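You operate a simulated robot arm through the tools that you are given. There is no shell and no other tool.

You run a simulated robot arm. Do the job below in one go: nothing can be reset, and whatever is moved stays where it is left.

## Task
Rivet the beige patch over the tear in the dark strap.
Fine: use the rivet that the wide card names and leave the other; press with the long yellow lever, fingers clear, and raise it again.

It is judged by the outcome, as a careful person would: the job done as asked, and still so three seconds after it is handed in. It fails if anything else is knocked over, pushed out of place, dropped, spilled or broken.

## Robot
A 7-joint arm with a two-finger parallel gripper, fixed in place. Base frame: the origin is at the foot of the arm, x ahead of it, y to its left, z up; the work surface is at about z = 0.85. Lengths are in m, angles in rad, forces in N, time in s.
With the tool pointing down near the work surface it reaches from about 0.24 to 0.68 m from the base axis. Its first joint turns from -1.152 to 1.152 rad. Payload 2.4 kg.
The tool frame sits at the grasp point between the pads (the TCP): z along the fingers, y along the line on which they close. The tips reach 0.03 m beyond it. The gripper opens to 0.094 m. The fingers are 0.028 m wide and 0.01 m thick; the gripper's body (0.05 by 0.096 m) begins 0.055 m behind the TCP.
Orientation is that of the tool frame in the base frame, as a unit quaternion [w, x, y, z]. With the fingers straight down and closing along the base's y, the tool's x points along the base's -x, its y along +y and its z along -z.

## Interface
- The arm moves only by the tool play_rows. Its argument "steps" is a list of rows, each a list of 7 numbers: the shift along the tool's x, y, z in units of 50 mm (1.0 is 50 mm), then the turn, a rotation vector about the tool's x, y, z in units of 8 degrees (1.0 is 8 degrees), then the finger opening in m, from 0 to 0.094. In form: [[x, y, z, rx, ry, rz, jaw], ...]. A call has 1 to 20 rows; each row shifts and turns the commanded pose from where the row before left it, along the tool's axes as they then stand. A call with a number of a shift or a turn outside -1 to 1 is refused whole. Rows are played at 5 a second. More than 0.05 m and 0.15 rad between two rows, or a gripper value outside its range, and nothing of the call is played. A pose out of reach is approached as far as the arm can. The call stops where the force on the tool passes 90 N (or 10 N more than at its start, if that is more) or the arm is blocked; 0.2 s more then pass. The fingers move at their own pace (about 0.153 m/s each) and stop on an object; they squeeze with about 26 N. The grip force told is the motor's: it shows also when the fingers shut on nothing. Time passes only in rows, and 0.2 s behind the last, so rows that do not move let the fingers close. The reply holds the time, the measured pose of the TCP, the force on the tool along the base axes, the opening and the grip force, in the units named above and with some noise, with the torque about the TCP (base axes, N m) and any sound that the robot's microphone picked up, and new pictures: "pictures" is both (left out), scene, wrist or none.
- Cameras (640 x 400 px; columns grow to the right, rows downward): "scene" is fixed at [0.057, 0.4956, 1.446]; the picture's right is [-0.49, -0.87, 0.00], its down [-0.48, 0.27, -0.83] and it looks along [0.72, -0.41, -0.56] (base axes); focal length 250 px, centre (320, 200). "wrist" rides on the gripper at [0.076, 0.014, -0.103] in the tool frame; the picture's right is [-0.18, 0.98, 0.00], its down [-0.75, -0.14, -0.64] and it looks along [-0.63, -0.12, 0.77] (tool axes); focal length 243 px, centre (320, 200). There is no depth. A picture from a camera that has moved, and an enlarged one, comes with that camera's place and axes in the base frame and with its lens.
- enlarge(camera, box): a new picture of the part [left, top, right, bottom] of that camera's present view, enlarged. It takes no simulated time.
- hand_in(): hands the job in; it is judged then, once.

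Places have to be worked out from the pictures, the camera data and where the tool is seen. Open the gripper and draw the arm clear of the work before you hand the job in, unless the task says otherwise.

The tools are called after "Call:" as a command line: name --pt "numbers of a row" for each row, then --argument value for the rest, lists and objects as JSON in quotes. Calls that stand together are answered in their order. play_rows: Moves the arm, as the interface text tells. Its arguments: {"type":"object","properties":{"steps":{"type":"array","items":{"type":"array","items":{"type":"number"}}},"pictures":{"type":"string","enum":["both","scene","wrist","none"]}},"required":["steps"]} The other tools are called the same way: enlarge (camera, box) takes an enlarged picture of a part of a camera's view; hand_in () hands the job in.

At the start:

```text
t: 0.0
tcp_pos: [0.4024, 0.084, 1.3274]
ee_rot: [0.0, 0.0, 1.0, -0.001]
wrist_force: [-0.1, -0.2, 0.0]
wrist_torque: [-0.01, 0.01, -0.01]
finger_gap: 0.0939
grasp_force: 0.0
```

scene: 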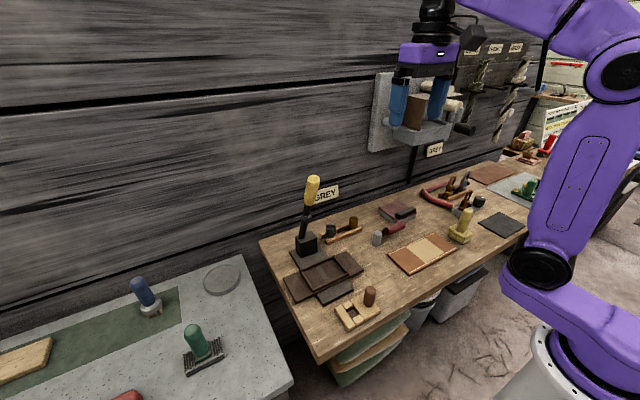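
wrist: 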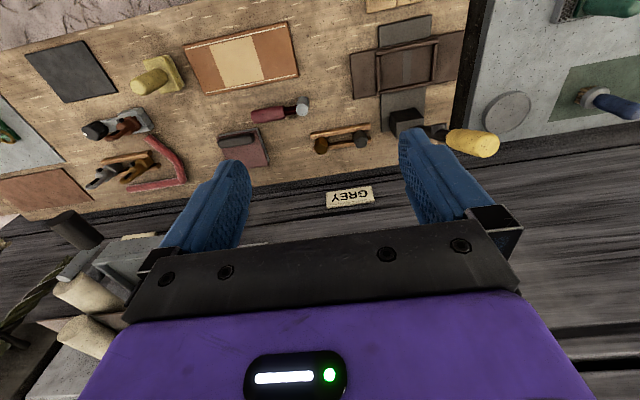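

The pictures show a bench with several items, a yellow-handled lever press and several cards. I enlarge the parts to identify the strap, patch, rivets and cards.

Call:
enlarge --camera "scene" --box '[260, 160, 420, 260]'

Call:
enlarge --camera "scene" --box '[280, 240, 440, 340]'

Call:
enlarge --camera "scene" --box '[380, 140, 540, 240]'

Call:
enlarge --camera "scene" --box '[370, 30, 570, 160]'

Call:
enlarge --camera "wrist" --box '[300, 0, 520, 140]'

Call:
enlarge --camera "wrist" --box '[160, 0, 380, 140]'

Call:
enlarge --camera "wrist" --box '[0, 20, 200, 220]'

```text
4.00 times, centred on (340, 210) of scene
camera zoom: at [0.057, 0.4956, 1.446], right [-0.49, -0.87, 0.0], down [-0.48, 0.27, -0.83], along [0.72, -0.41, -0.56], focal length 1000 px, centre (240, 160)
```

zoom: 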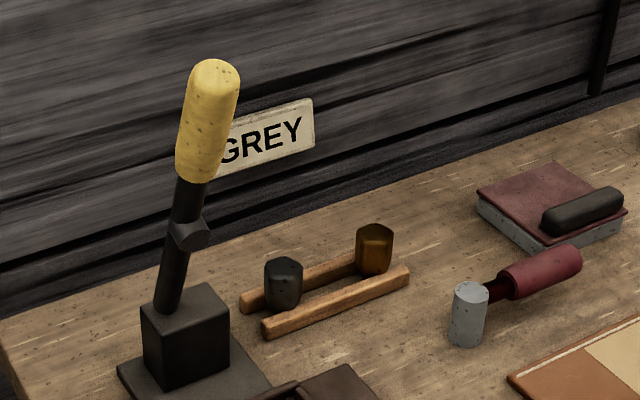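

```text
4.00 times, centred on (360, 290) of scene
camera zoom: at [0.057, 0.4956, 1.446], right [-0.49, -0.87, 0.0], down [-0.48, 0.27, -0.83], along [0.72, -0.41, -0.56], focal length 1000 px, centre (160, -160)
```

zoom: 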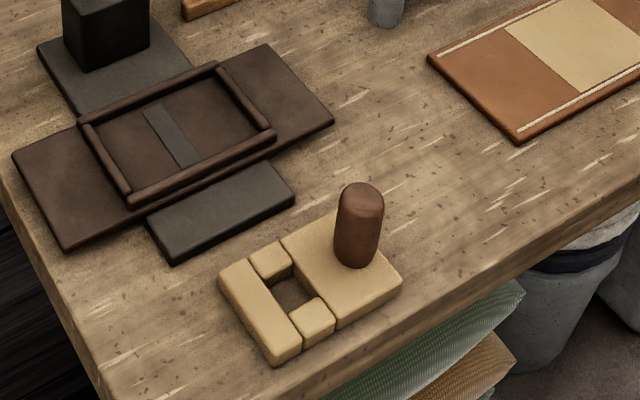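

```text
4.00 times, centred on (460, 190) of scene
camera zoom: at [0.057, 0.4956, 1.446], right [-0.49, -0.87, 0.0], down [-0.48, 0.27, -0.83], along [0.72, -0.41, -0.56], focal length 1000 px, centre (-240, 240)
```

zoom: 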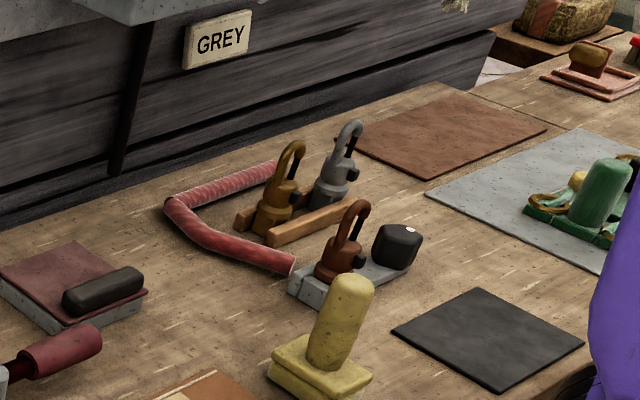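

```text
3.08 times, centred on (470, 95) of scene
camera zoom: at [0.057, 0.4956, 1.446], right [-0.49, -0.87, 0.0], down [-0.48, 0.27, -0.83], along [0.72, -0.41, -0.56], focal length 770 px, centre (-142, 523)
```

zoom: 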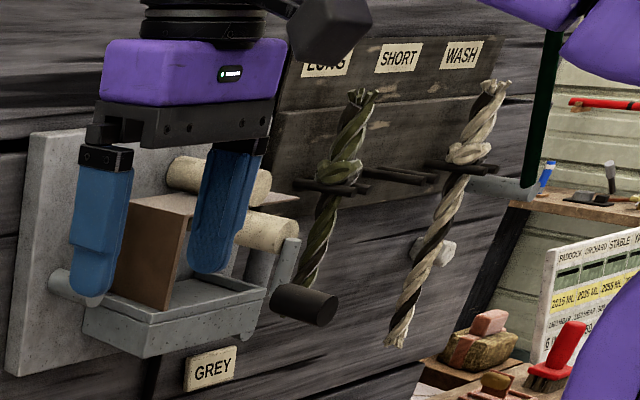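

```text
2.86 times, centred on (410, 70) of wrist
camera zoom: at [0.3278, 0.0979, 1.43], right [0.18, 0.98, 0.0], down [0.75, -0.14, 0.64], along [0.63, -0.12, -0.77], focal length 693 px, centre (63, 571)
```

zoom: 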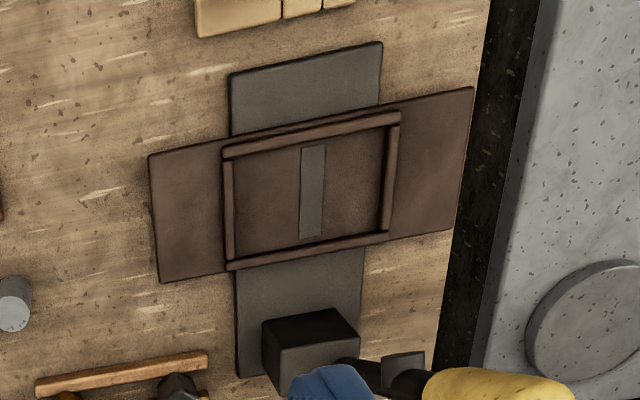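

```text
2.86 times, centred on (270, 70) of wrist
camera zoom: at [0.3278, 0.0979, 1.43], right [0.18, 0.98, 0.0], down [0.75, -0.14, 0.64], along [0.63, -0.12, -0.77], focal length 693 px, centre (463, 571)
```

zoom: 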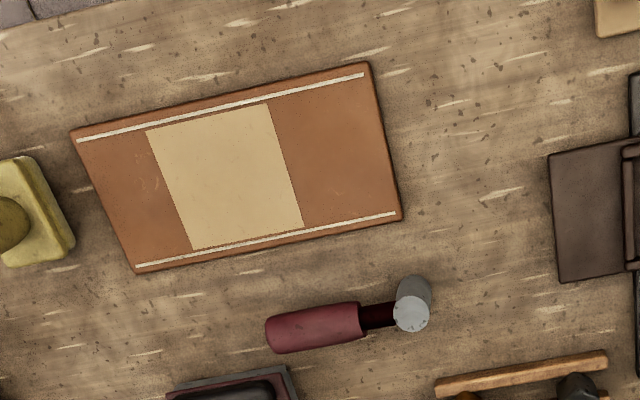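

```text
2.00 times, centred on (100, 120) of wrist
camera zoom: at [0.3278, 0.0979, 1.43], right [0.18, 0.98, 0.0], down [0.75, -0.14, 0.64], along [0.63, -0.12, -0.77], focal length 485 px, centre (760, 360)
```

zoom: 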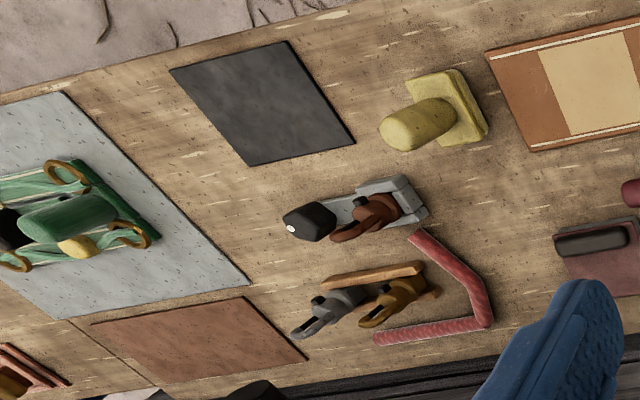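

The wall card above the press reads GREY, and the rack beside the press holds a dark grey and a brass piece. The beige patch with a knob is in front of the press. I move the arm back and to the left for a nearer wrist view of the press, strap and patch.

Call:
play_rows --pt "0.241 0.587 0.69 0 0 0 0.094" --pt "0.241 0.587 0.69 0 0 0 0.094" --pt "0.241 0.587 0.69 0 0 0 0.094" --pt "0.241 0.587 0.69 0 0 0 0.094" --pt "0.241 0.587 0.69 0 0 0 0.094" --pt "0.241 0.587 0.69 0 0 0 0.094"

```text
t: 1.4
tcp_pos: [0.3296, 0.2615, 1.1165]
ee_rot: [0.0, 0.0, 1.0, -0.001]
wrist_force: [0.2, 0.2, 0.0]
wrist_torque: [0.0, -0.01, -0.01]
finger_gap: 0.0939
grasp_force: 0.1
camera wrist: at [0.2541, 0.2745, 1.2198], right [0.18, 0.98, 0.0], down [0.75, -0.14, 0.64], along [0.63, -0.12, -0.77], focal length 243 px, centre (320, 200)
```

scene: 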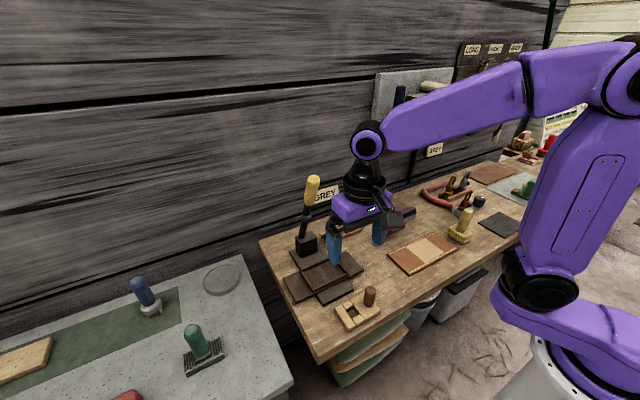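
wrist: 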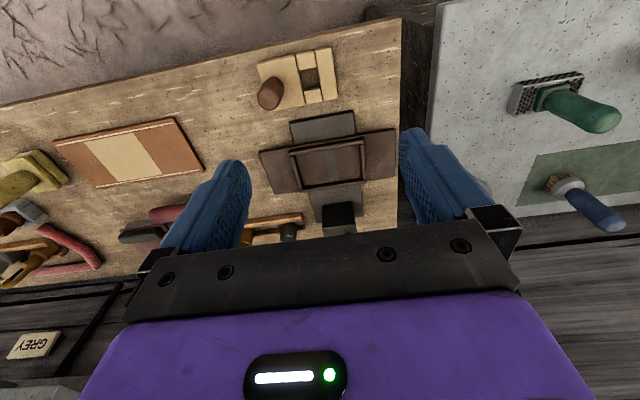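

I now see the press, strap, patch and rack from above; I enlarge them to measure.

Call:
enlarge --camera "wrist" --box '[240, 30, 420, 150]'

Call:
enlarge --camera "wrist" --box '[240, 120, 420, 240]'

Call:
enlarge --camera "scene" --box '[270, 160, 370, 230]'

Call:
enlarge --camera "scene" --box '[270, 225, 400, 335]'

```text
3.33 times, centred on (330, 90) of wrist
camera zoom: at [0.2541, 0.2745, 1.2198], right [0.18, 0.98, 0.0], down [0.75, -0.14, 0.64], along [0.63, -0.12, -0.77], focal length 809 px, centre (287, 567)
```

zoom: 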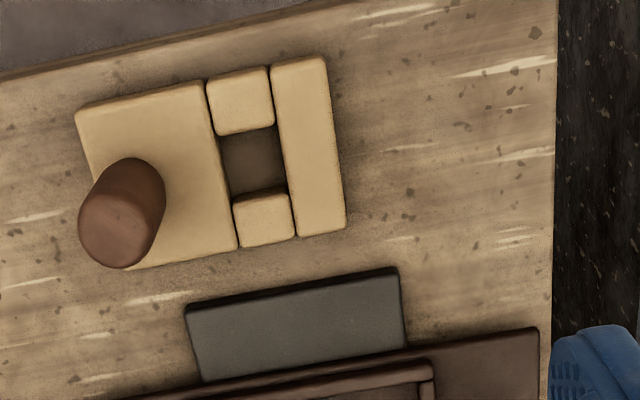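

```text
3.33 times, centred on (330, 180) of wrist
camera zoom: at [0.2541, 0.2745, 1.2198], right [0.18, 0.98, 0.0], down [0.75, -0.14, 0.64], along [0.63, -0.12, -0.77], focal length 809 px, centre (287, 267)
```

zoom: 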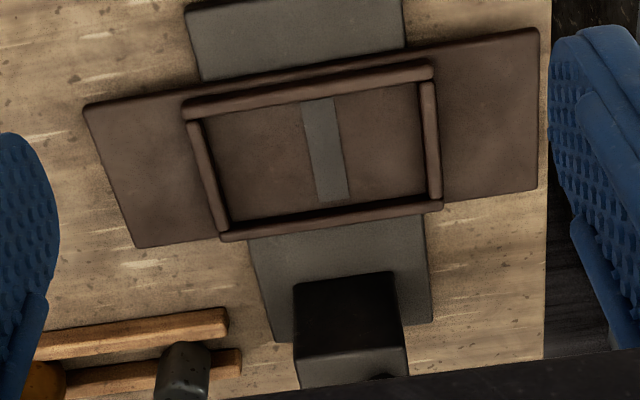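

```text
5.71 times, centred on (320, 195) of scene
camera zoom: at [0.0571, 0.4956, 1.446], right [-0.49, -0.87, 0.0], down [-0.48, 0.27, -0.83], along [0.72, -0.41, -0.56], focal length 1429 px, centre (320, 229)
```

zoom: 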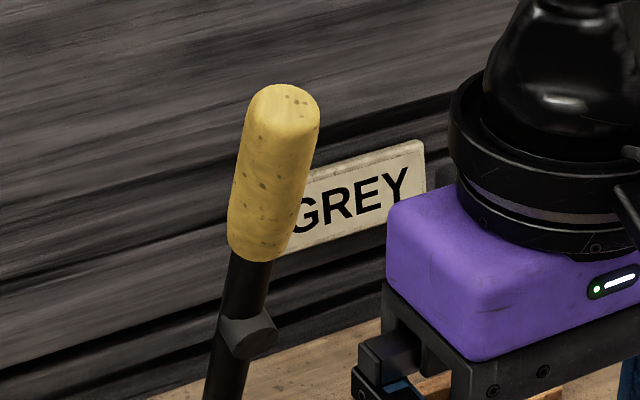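

```text
3.64 times, centred on (335, 280) of scene
camera zoom: at [0.0571, 0.4956, 1.446], right [-0.49, -0.87, 0.0], down [-0.48, 0.27, -0.83], along [0.72, -0.41, -0.56], focal length 910 px, centre (266, -91)
```

zoom: 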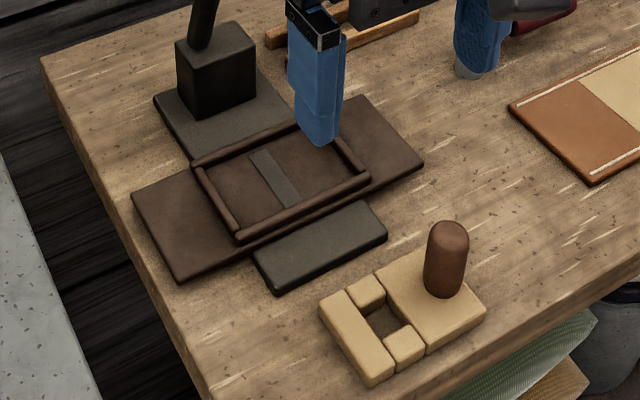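

The frame on the strap sits around (0.468, 0.250), the patch around (0.335, 0.230) with its hole at y≈0.246, and the rack with rivets around (0.60, 0.09). I go to the right, away from the lever, then forward for a near look at the rivets and card.

Call:
play_rows --pt "0 -0.943 0 0 0 0 0.094" --pt "0 -0.943 0 0 0 0 0.094" --pt "0 -0.943 0 0 0 0 0.094" --pt "-0.85 0 0.33 0 0 0 0.094" --pt "-0.85 0 0.33 0 0 0 0.094" --pt "-0.85 0 0.33 0 0 0 0.094" --pt "-0.7 0 0.33 0 0 0 0.094"

```text
t: 3.0
tcp_pos: [0.4945, 0.1168, 1.0534]
ee_rot: [0.0, 0.0, 1.0, 0.0]
wrist_force: [0.5, 0.2, -0.9]
wrist_torque: [-0.01, -0.01, 0.0]
finger_gap: 0.094
grasp_force: 0.1
camera wrist: at [0.4198, 0.1301, 1.1563], right [0.18, 0.98, 0.0], down [0.75, -0.14, 0.64], along [0.63, -0.12, -0.77], focal length 243 px, centre (320, 200)
```

scene: 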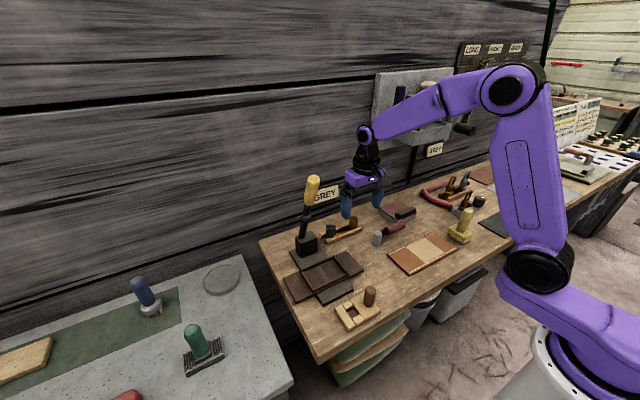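
wrist: 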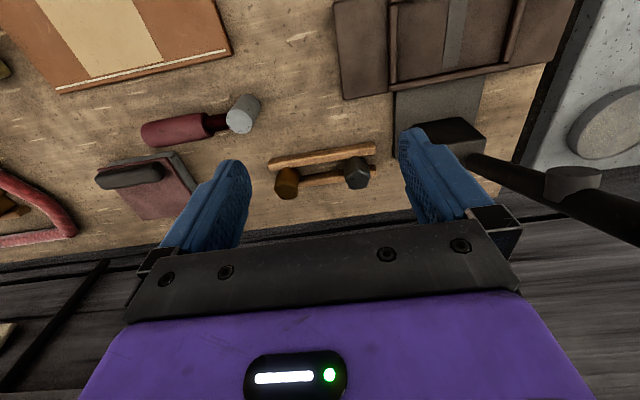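

Call:
enlarge --camera "wrist" --box '[240, 120, 400, 220]'

Call:
enlarge --camera "wrist" --box '[380, 60, 640, 230]'

Call:
enlarge --camera "scene" --box '[310, 200, 380, 250]'

Call:
enlarge --camera "scene" --box '[280, 165, 360, 275]'

```text
4.00 times, centred on (320, 170) of wrist
camera zoom: at [0.4198, 0.1301, 1.1563], right [0.18, 0.98, 0.0], down [0.75, -0.14, 0.64], along [0.63, -0.12, -0.77], focal length 970 px, centre (320, 320)
```

zoom: 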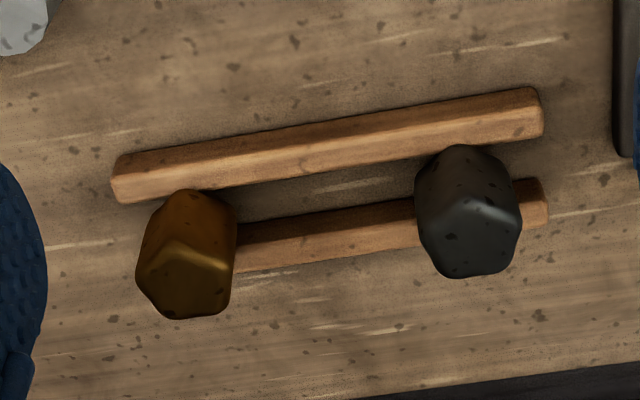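

```text
2.35 times, centred on (510, 145) of wrist
camera zoom: at [0.4198, 0.1301, 1.1563], right [0.18, 0.98, 0.0], down [0.75, -0.14, 0.64], along [0.63, -0.12, -0.77], focal length 571 px, centre (-127, 329)
```

zoom: 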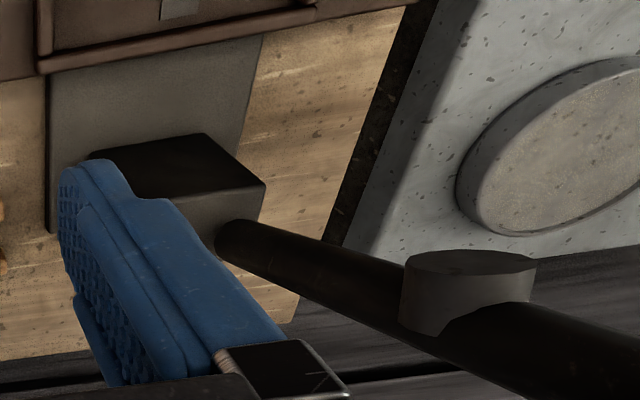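

```text
8.00 times, centred on (345, 225) of scene
camera zoom: at [0.057, 0.4956, 1.446], right [-0.49, -0.87, 0.0], down [-0.48, 0.27, -0.83], along [0.72, -0.41, -0.56], focal length 2001 px, centre (120, 0)
```

zoom: 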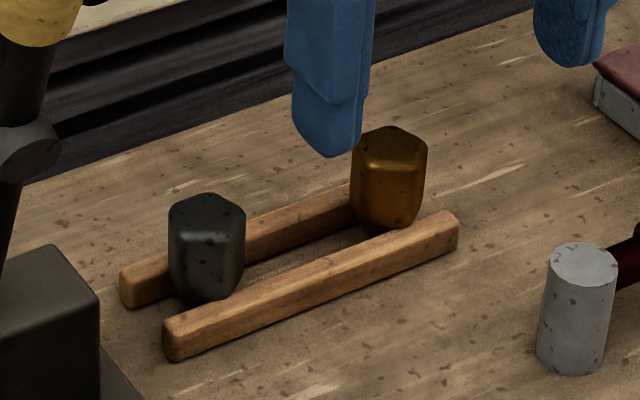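

```text
3.64 times, centred on (320, 220) of scene
camera zoom: at [0.057, 0.4956, 1.446], right [-0.49, -0.87, 0.0], down [-0.48, 0.27, -0.83], along [0.72, -0.41, -0.56], focal length 910 px, centre (320, 127)
```

zoom: 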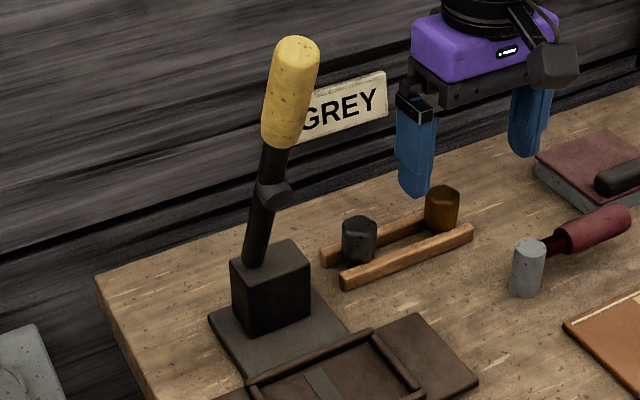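

The handle plane works out to y≈0.265 with the hammer bump about 0.13 m from the pivot at (0.585, 0.265, 0.915), which matches the patch hole once the patch is in the frame. The grey rivet stands near (0.606, 0.142), and the card reads GREY. I now go to hover over the patch knob (about (0.329, 0.20)).

Call:
play_rows --pt "0.82 0 0 0 0 0 0.094" --pt "0.82 0 0 0 0 0 0.094" --pt "0.82 0 0.2 0 0 0 0.094" --pt "0.82 0 0.2 0 0 0 0.094" --pt "0 0.83 0.2 0 0 0 0.07" --pt "0 0.83 0.2 0 0 0 0.06" --pt "0 0 0.2 0 0 0 0.06"

```text
t: 4.6
tcp_pos: [0.3308, 0.2024, 1.0041]
ee_rot: [0.0, 0.0, 1.0, 0.0]
wrist_force: [0.0, 0.4, -0.4]
wrist_torque: [-0.01, 0.0, 0.0]
finger_gap: 0.0601
grasp_force: 0.1
camera wrist: at [0.2553, 0.2154, 1.1073], right [0.18, 0.98, 0.0], down [0.75, -0.14, 0.64], along [0.63, -0.12, -0.77], focal length 243 px, centre (320, 200)
```

scene: 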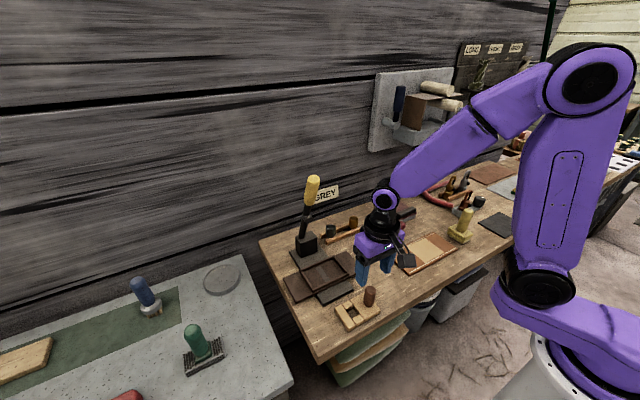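
wrist: 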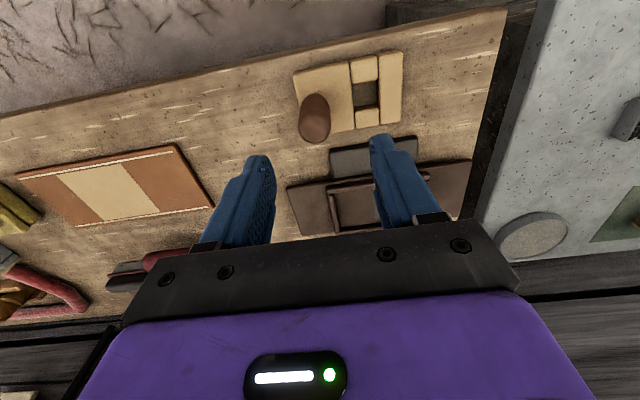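

Call:
enlarge --camera "wrist" --box '[260, 40, 420, 140]'

Call:
enlarge --camera "scene" --box '[320, 240, 416, 340]'

Call:
enlarge --camera "scene" --box '[280, 240, 376, 300]'

```text
4.00 times, centred on (340, 90) of wrist
camera zoom: at [0.2553, 0.2154, 1.1073], right [0.18, 0.98, 0.0], down [0.75, -0.14, 0.64], along [0.63, -0.12, -0.77], focal length 970 px, centre (240, 640)
```

zoom: 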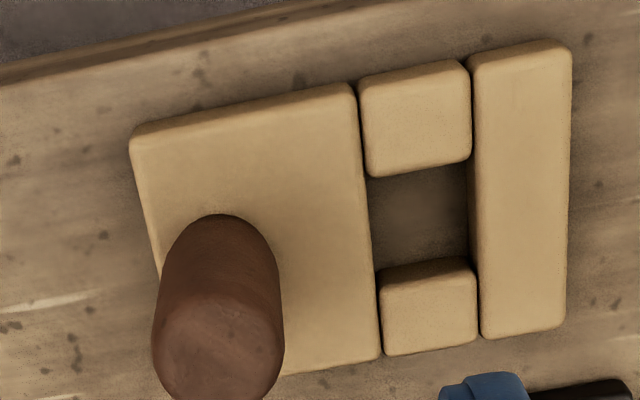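

```text
4.00 times, centred on (368, 290) of scene
camera zoom: at [0.057, 0.4956, 1.446], right [-0.49, -0.87, 0.0], down [-0.48, 0.27, -0.83], along [0.72, -0.41, -0.56], focal length 1000 px, centre (128, -160)
```

zoom: 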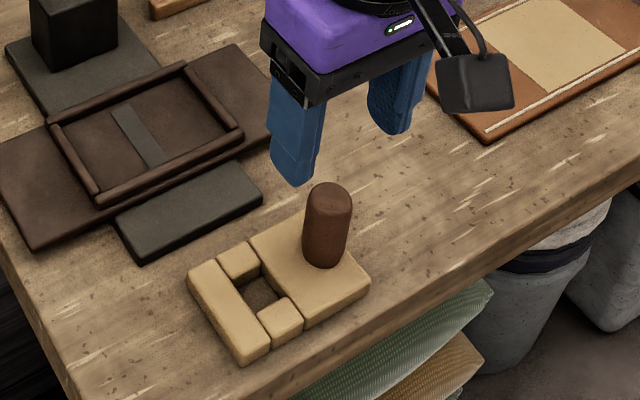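

```text
6.67 times, centred on (328, 270) of scene
camera zoom: at [0.057, 0.4956, 1.446], right [-0.49, -0.87, 0.0], down [-0.48, 0.27, -0.83], along [0.72, -0.41, -0.56], focal length 1667 px, centre (267, -267)
```

zoom: 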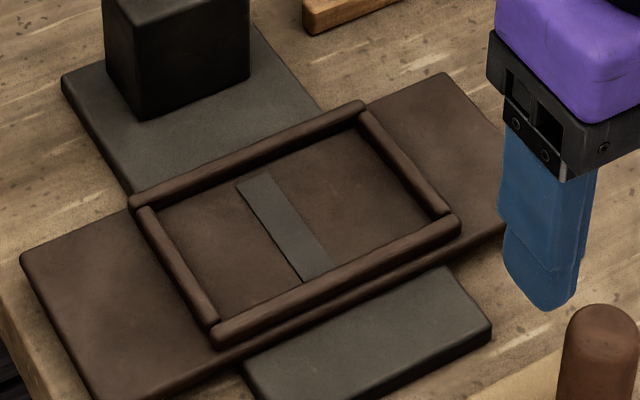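

The patch measures about 0.065 × 0.098 m, centred at (0.3345, 0.231), with the knob near (0.332, 0.198). I move a little forward with open fingers to measure the frame closely between the fingers.

Call:
play_rows --pt "-0.55 0.33 0.2 0 0 0 0.094" --pt "-0.55 0.33 0.2 0 0 0 0.094" --pt "0 0 0 0 0 0 0.094"

Call:
enlarge --camera "wrist" --box '[250, 120, 410, 220]'

```text
t: 5.4
tcp_pos: [0.3844, 0.2343, 0.9839]
ee_rot: [0.001, 0.0, 1.0, 0.001]
wrist_force: [-0.4, 0.8, -0.3]
wrist_torque: [0.03, 0.0, 0.0]
finger_gap: 0.0939
grasp_force: 0.0
camera wrist: at [0.31, 0.2482, 1.0871], right [0.18, 0.98, 0.0], down [0.75, -0.14, 0.64], along [0.63, -0.12, -0.77], focal length 243 px, centre (320, 200)
```

scene: 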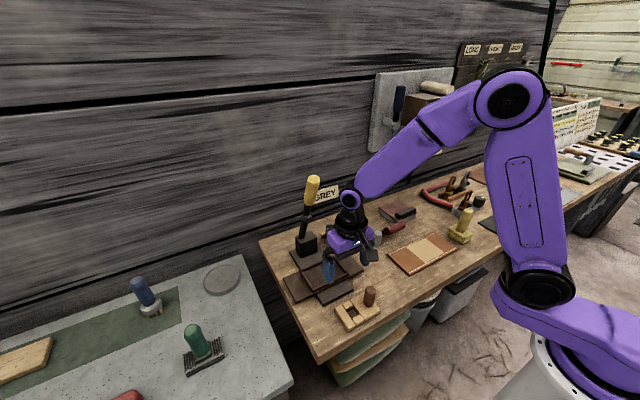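
wrist: 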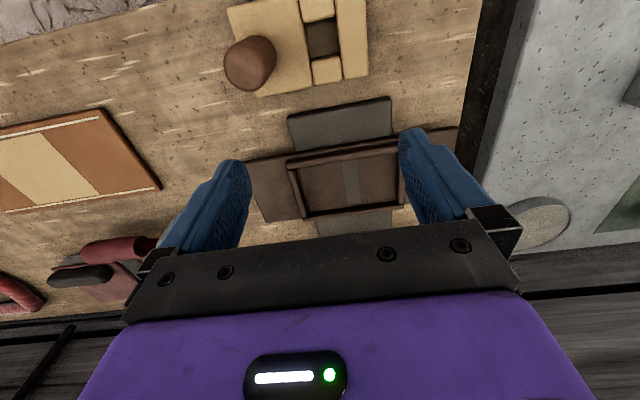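

```text
4.00 times, centred on (330, 170) of wrist
camera zoom: at [0.31, 0.2482, 1.0871], right [0.18, 0.98, 0.0], down [0.75, -0.14, 0.64], along [0.63, -0.12, -0.77], focal length 970 px, centre (280, 320)
```

zoom: 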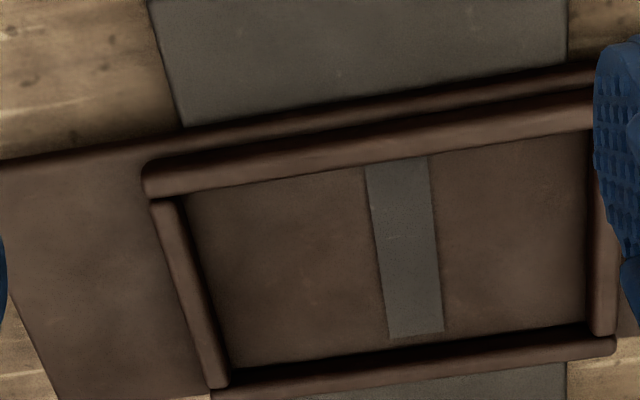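

Strap surface is near z≈0.872 and the frame's inside is about x 0.4345–0.502, y 0.199–0.302, centre (0.4685, 0.2507), so the patch has a few millimetres of play. I go back over the knob and tilt the tool 24° so the hand leans away from the lever later.

Call:
play_rows --pt "0.524 -0.363 -0.16 0 0 0 0.06" --pt "0.524 -0.363 -0.16 0 0 0 0.06" --pt "0 0 0 0 -1 0 0.06" --pt "0 0 0 0 -1 0 0.06" --pt "0 0 0 0 -1 0 0.06" --pt "0 0 0 0 0 0 0.06"

```text
t: 6.8
tcp_pos: [0.3345, 0.1977, 0.9997]
ee_rot: [0.178, 0.0, 0.984, -0.007]
wrist_force: [-0.4, -0.6, 0.6]
wrist_torque: [-0.04, -0.02, 0.02]
finger_gap: 0.0599
grasp_force: 0.1
out of reach, approached as far as the arm can: row 5
camera wrist: at [0.228, 0.2126, 1.0692], right [0.18, 0.98, 0.05], down [0.48, -0.13, 0.87], along [0.86, -0.13, -0.5], focal length 243 px, centre (320, 200)
```

scene: 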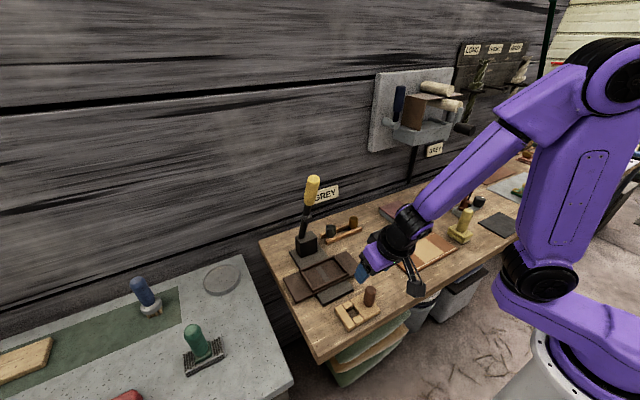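
wrist: 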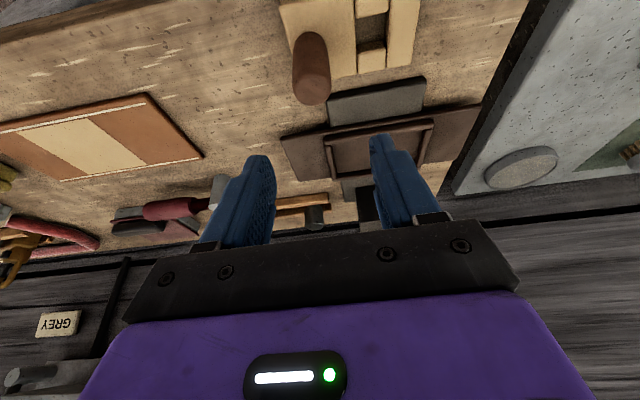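

The full 24° tilt is just out of reach here (20.5° reached). I turn back to 16°, which still leaves the hand clear of the lever, and check the reading.

Call:
play_rows --pt "0 0 0 0 1 0 0.06" --pt "0 0 0 0 0 0 0.06"

Call:
enlarge --camera "wrist" --box '[260, 0, 420, 100]'

Call:
enlarge --camera "scene" --box '[320, 230, 416, 330]'

```text
t: 7.4
tcp_pos: [0.3327, 0.1985, 1.0011]
ee_rot: [0.108, 0.001, 0.994, -0.007]
wrist_force: [0.3, -0.8, 0.9]
wrist_torque: [0.04, 0.0, 0.01]
finger_gap: 0.0598
grasp_force: 0.0
camera wrist: at [0.237, 0.2137, 1.0843], right [0.18, 0.98, 0.03], down [0.6, -0.13, 0.79], along [0.78, -0.13, -0.61], focal length 243 px, centre (320, 200)
```

scene: 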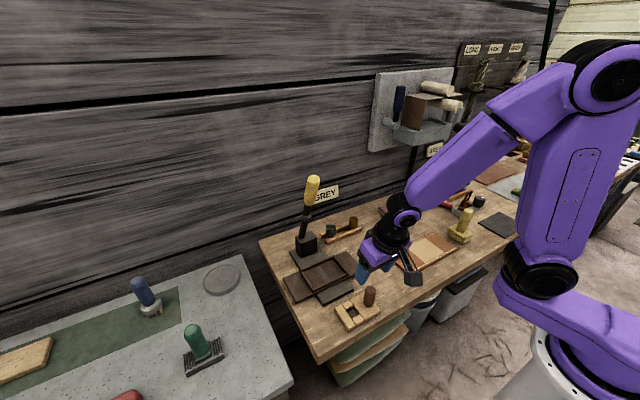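
wrist: 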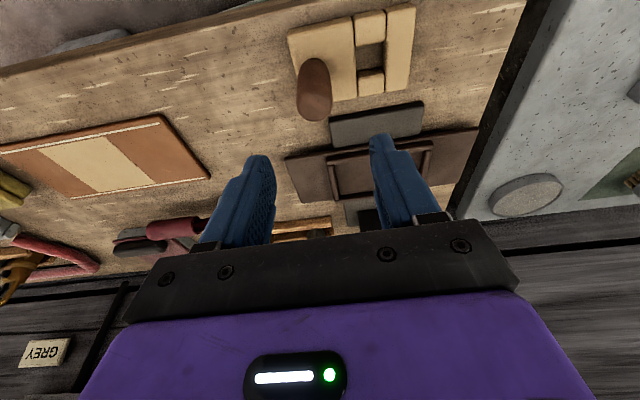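

```text
4.00 times, centred on (340, 50) of wrist
camera zoom: at [0.237, 0.2137, 1.0843], right [0.18, 0.98, 0.03], down [0.6, -0.13, 0.79], along [0.78, -0.13, -0.61], focal length 970 px, centre (240, 800)
```

zoom: 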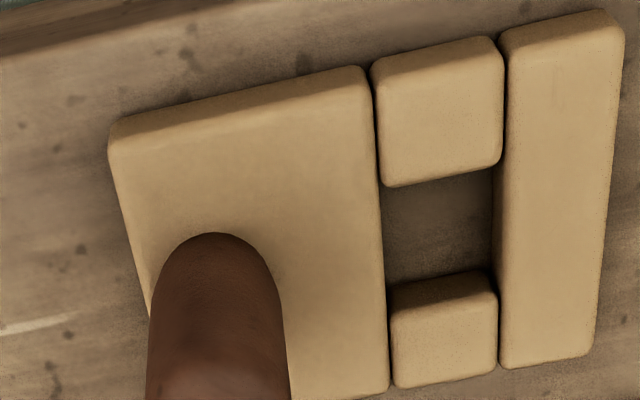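

```text
4.00 times, centred on (368, 280) of scene
camera zoom: at [0.0571, 0.4956, 1.446], right [-0.49, -0.87, 0.0], down [-0.48, 0.27, -0.83], along [0.72, -0.41, -0.56], focal length 1000 px, centre (128, -120)
```

zoom: 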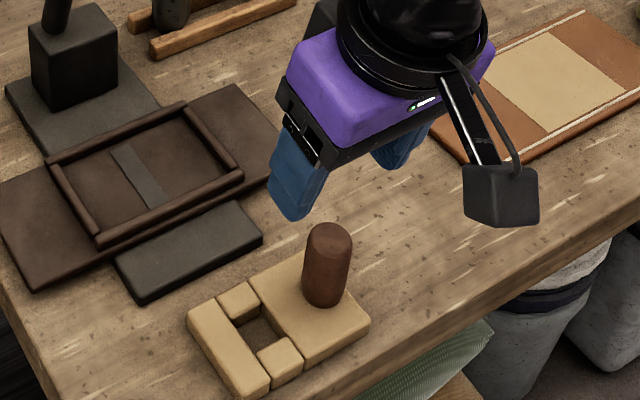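

Tilt is now 12.4°, with a 0.8° roll that I correct. I then descend around the knob with the fingers open to z≈0.905 and check before closing.

Call:
play_rows --pt "0 0 0 -0.1 0 0 0.06" --pt "0.14 0 0.638 0 0 0 0.06" --pt "0.14 0 0.638 0 0 0 0.06" --pt "0.14 0 0.638 0 0 0 0.06" --pt "0 0 0 0 0 0 0.06"

Call:
enlarge --camera "wrist" --box '[240, 80, 400, 220]'

Call:
enlarge --camera "scene" --box '[320, 230, 416, 330]'

```text
t: 8.6
tcp_pos: [0.3326, 0.1971, 0.903]
ee_rot: [0.108, 0.001, 0.994, 0.0]
wrist_force: [0.1, -0.2, -0.3]
wrist_torque: [-0.01, -0.02, 0.03]
finger_gap: 0.06
grasp_force: 0.1
camera wrist: at [0.2367, 0.212, 0.9873], right [0.18, 0.98, 0.04], down [0.6, -0.14, 0.79], along [0.78, -0.12, -0.61], focal length 243 px, centre (320, 200)
```

scene: 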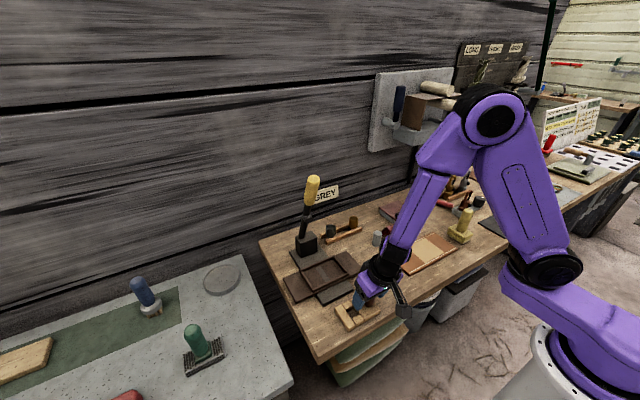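
wrist: 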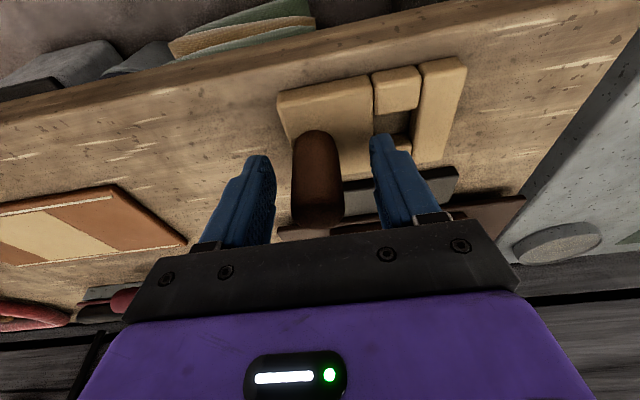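

```text
2.86 times, centred on (320, 150) of wrist
camera zoom: at [0.2367, 0.212, 0.9873], right [0.18, 0.98, 0.04], down [0.6, -0.14, 0.79], along [0.78, -0.12, -0.61], focal length 693 px, centre (320, 343)
```

zoom: 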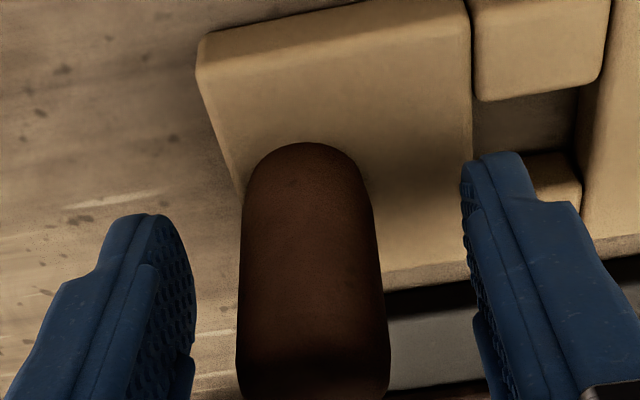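

```text
4.00 times, centred on (368, 280) of scene
camera zoom: at [0.057, 0.4956, 1.446], right [-0.49, -0.87, 0.0], down [-0.48, 0.27, -0.83], along [0.72, -0.41, -0.56], focal length 1000 px, centre (128, -120)
```

zoom: 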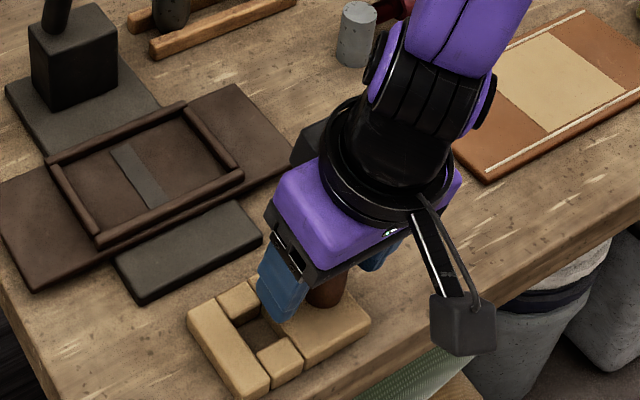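

The knob is well between the fingers, about 1 mm to the right side of centre. I shift by that much and close on it.

Call:
play_rows --pt "0 -0.026 0 0 0 0 0.05" --pt "0 0 0 0 0 0 0.03" --pt "0 0 0 0 0 0 0.015" --pt "0 0 0 0 0 0 0.01" --pt "0 0 0 0 0 0 0.01"

Call:
enlarge --camera "wrist" --box '[240, 40, 480, 190]'

```text
t: 9.8
tcp_pos: [0.3321, 0.1966, 0.9028]
ee_rot: [0.109, 0.0, 0.994, 0.0]
wrist_force: [0.2, 0.8, 0.2]
wrist_torque: [-0.04, -0.01, -0.02]
finger_gap: 0.0294
grasp_force: 25.6
camera wrist: at [0.2363, 0.2107, 0.9872], right [0.18, 0.98, 0.04], down [0.6, -0.14, 0.79], along [0.78, -0.12, -0.61], focal length 243 px, centre (320, 200)
```

scene: 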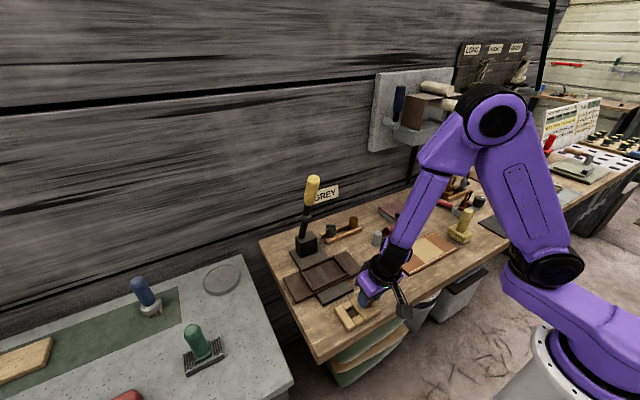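
wrist: 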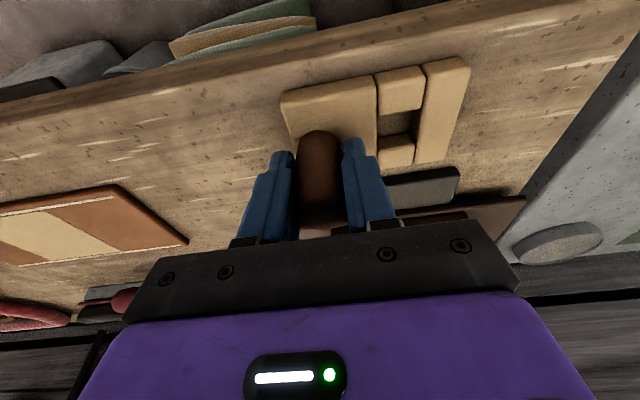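

```text
2.67 times, centred on (360, 115) of wrist
camera zoom: at [0.2363, 0.2107, 0.9872], right [0.18, 0.98, 0.04], down [0.6, -0.14, 0.79], along [0.78, -0.12, -0.61], focal length 647 px, centre (213, 427)
```

zoom: 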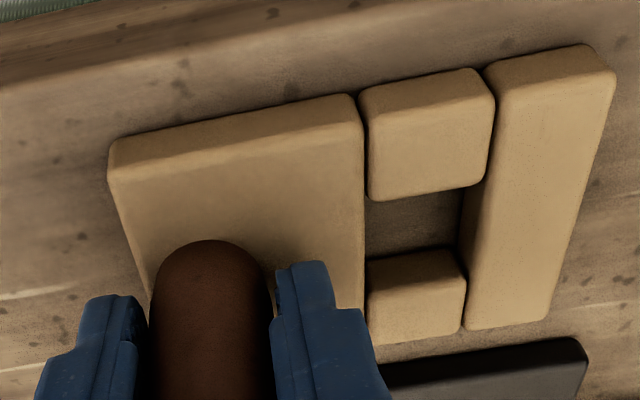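

Knob gripped (gap 0.0294, 25.6 N). I lift straight up 6 cm and check the patch hangs level.

Call:
play_rows --pt "-0.065 0 -0.293 0 0 0 0.01" --pt "-0.13 0 -0.586 0 0 0 0.01" --pt "-0.065 0 -0.293 0 0 0 0.01" --pt "0 0 0 0 0 0 0.01"

Call:
enlarge --camera "wrist" --box '[240, 40, 480, 190]'

Call:
enlarge --camera "scene" --box '[300, 225, 420, 330]'

```text
t: 10.8
tcp_pos: [0.3322, 0.1969, 0.963]
ee_rot: [0.109, 0.001, 0.994, 0.0]
wrist_force: [-0.7, 0.6, -0.6]
wrist_torque: [0.0, 0.01, -0.02]
finger_gap: 0.0295
grasp_force: 25.8
camera wrist: at [0.2364, 0.2116, 1.0473], right [0.18, 0.98, 0.04], down [0.6, -0.14, 0.79], along [0.78, -0.12, -0.61], focal length 243 px, centre (320, 200)
```

scene: 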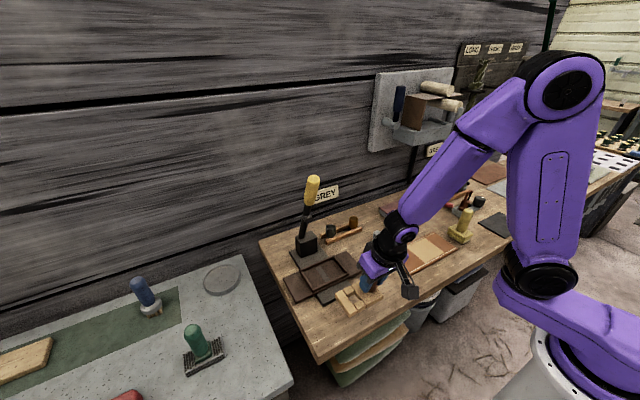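
wrist: 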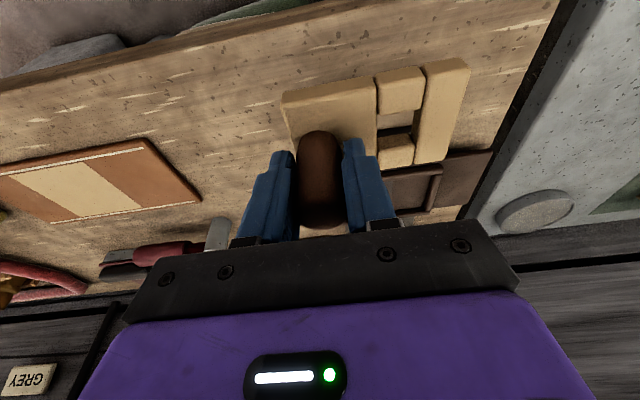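

```text
2.67 times, centred on (360, 115) of wrist
camera zoom: at [0.2364, 0.2116, 1.0473], right [0.18, 0.98, 0.04], down [0.6, -0.14, 0.79], along [0.78, -0.12, -0.61], focal length 647 px, centre (213, 427)
```

zoom: 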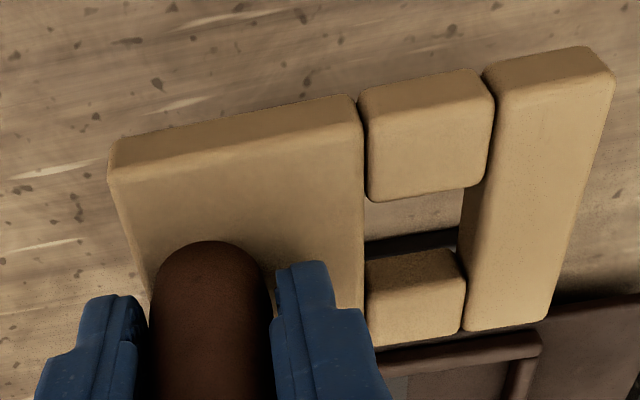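

```text
3.81 times, centred on (360, 278) of scene
camera zoom: at [0.057, 0.4956, 1.446], right [-0.49, -0.87, 0.0], down [-0.48, 0.27, -0.83], along [0.72, -0.41, -0.56], focal length 953 px, centre (168, -95)
```

zoom: 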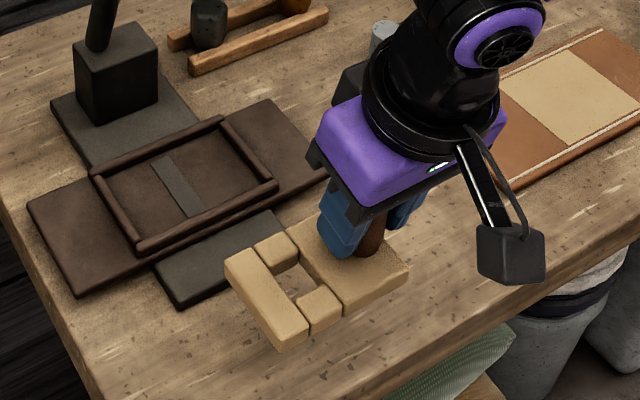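

The patch hangs level and rigid in the grip. I carry it forward 0.134 m and left 0.020 m to hover above the frame.

Call:
play_rows --pt "-0.654 0.1 0.1445 0 0 0 0.01" --pt "-0.654 0.1 0.1445 0 0 0 0.01" --pt "-0.654 0.1 0.1445 0 0 0 0.01" --pt "-0.654 0.1 0.1445 0 0 0 0.01" --pt "0 0 0 0 0 0 0.01"

Call:
enlarge --camera "wrist" --box '[240, 40, 480, 190]'

Call:
enlarge --camera "scene" --box '[270, 200, 390, 305]'

```text
t: 12.0
tcp_pos: [0.4656, 0.2157, 0.9632]
ee_rot: [0.108, 0.0, 0.994, 0.0]
wrist_force: [-0.8, -0.3, -0.6]
wrist_torque: [-0.01, -0.01, -0.01]
finger_gap: 0.0298
grasp_force: 25.7
camera wrist: at [0.3691, 0.2294, 1.0475], right [0.18, 0.98, 0.04], down [0.6, -0.14, 0.79], along [0.78, -0.12, -0.61], focal length 243 px, centre (320, 200)
```

scene: 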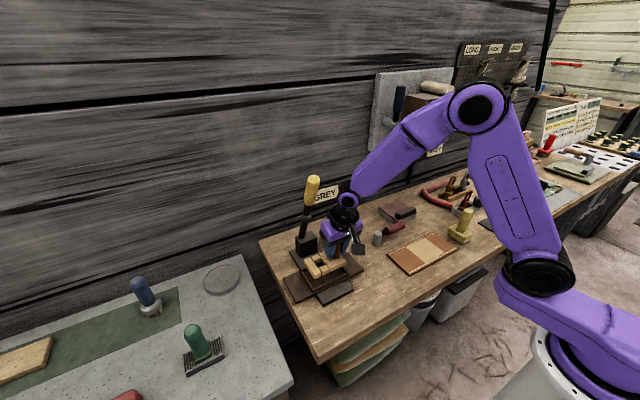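
wrist: 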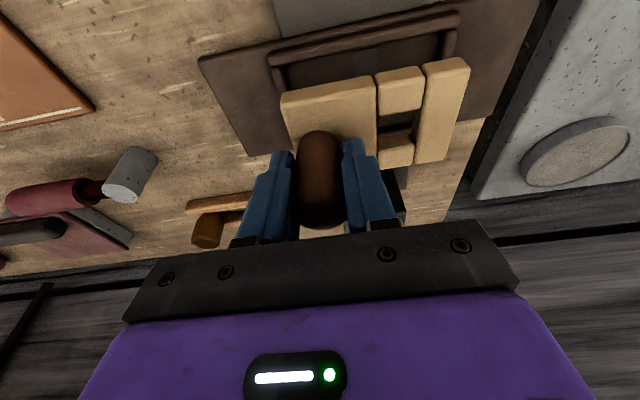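

```text
2.67 times, centred on (360, 115) of wrist
camera zoom: at [0.3691, 0.2294, 1.0475], right [0.18, 0.98, 0.04], down [0.6, -0.14, 0.79], along [0.78, -0.12, -0.61], focal length 647 px, centre (213, 427)
```

zoom: 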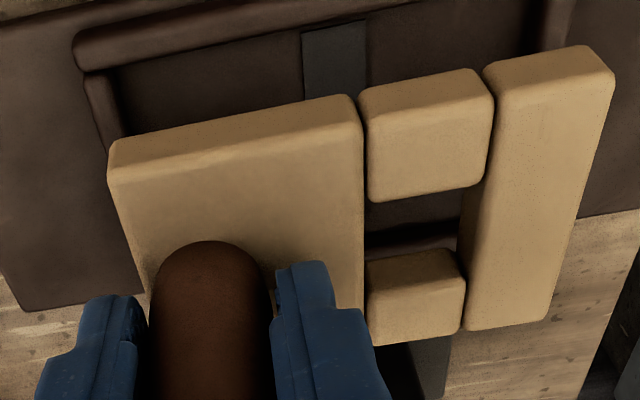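

```text
3.81 times, centred on (330, 252) of scene
camera zoom: at [0.0571, 0.4956, 1.446], right [-0.49, -0.87, 0.0], down [-0.48, 0.27, -0.83], along [0.72, -0.41, -0.56], focal length 953 px, centre (282, 0)
```

zoom: 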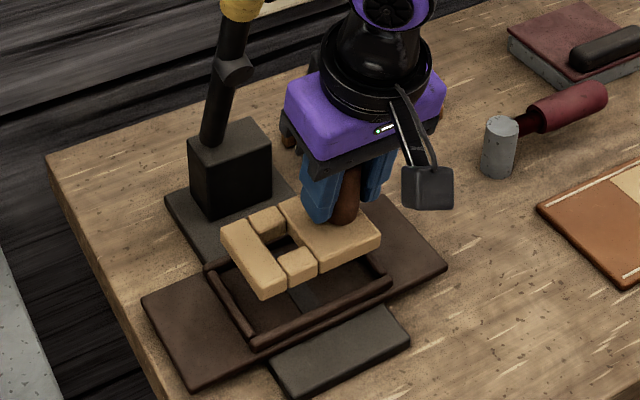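

Measured in this view the patch spans y 0.2004–0.3002 against the frame's 0.1975–0.304, and its front edge is just behind the frame's front bar. I lower by 2 cm to just above the frame and look again.

Call:
play_rows --pt "0.0432 0.01 0.195 0 0 0 0.01" --pt "0.0432 0 0.195 0 0 0 0.01" --pt "0 0 0 0 0 0 0.01"

Call:
enlarge --camera "wrist" --box '[240, 20, 480, 170]'

Call:
enlarge --camera "scene" --box '[290, 225, 380, 305]'

```text
t: 12.8
tcp_pos: [0.4655, 0.2171, 0.9426]
ee_rot: [0.109, 0.0, 0.994, 0.0]
wrist_force: [-0.3, 0.1, -1.0]
wrist_torque: [0.01, 0.0, -0.02]
finger_gap: 0.0298
grasp_force: 26.0
camera wrist: at [0.3698, 0.2312, 1.027], right [0.18, 0.98, 0.04], down [0.6, -0.14, 0.79], along [0.78, -0.12, -0.61], focal length 243 px, centre (320, 200)
```

scene: 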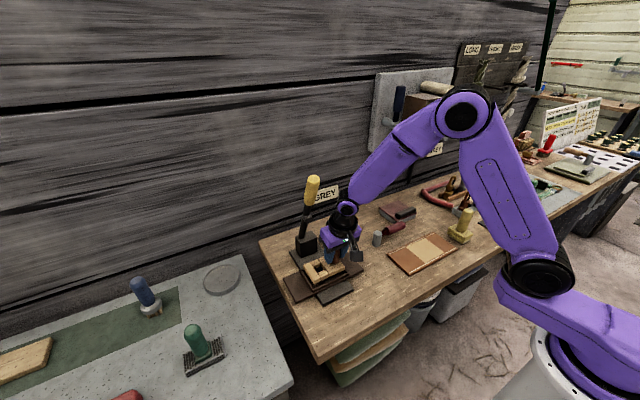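
wrist: 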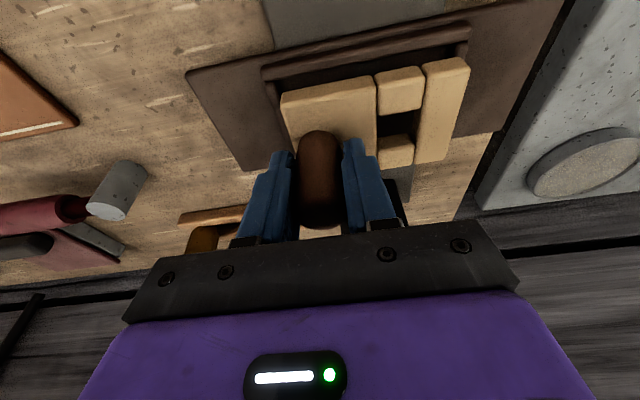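

```text
2.67 times, centred on (360, 95) of wrist
camera zoom: at [0.3698, 0.2312, 1.027], right [0.18, 0.98, 0.04], down [0.6, -0.14, 0.79], along [0.78, -0.12, -0.61], focal length 647 px, centre (213, 480)
```

zoom: 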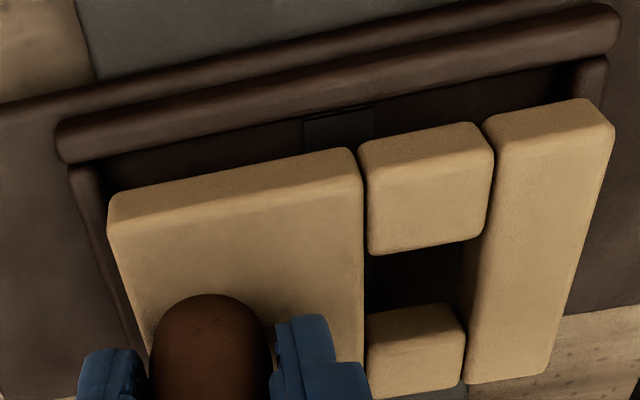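

```text
5.00 times, centred on (335, 265) of scene
camera zoom: at [0.0571, 0.4956, 1.446], right [-0.49, -0.87, 0.0], down [-0.48, 0.27, -0.83], along [0.72, -0.41, -0.56], focal length 1251 px, centre (245, -125)
```

zoom: 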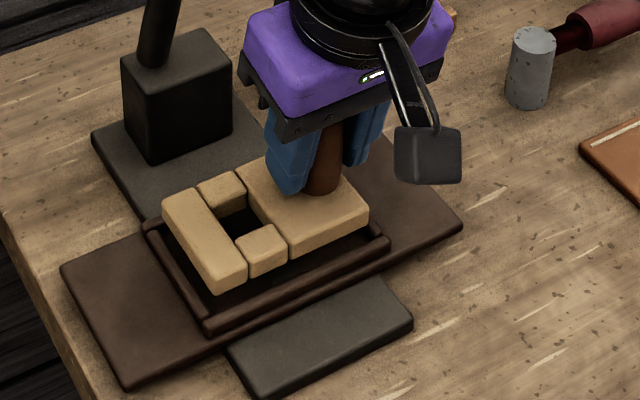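

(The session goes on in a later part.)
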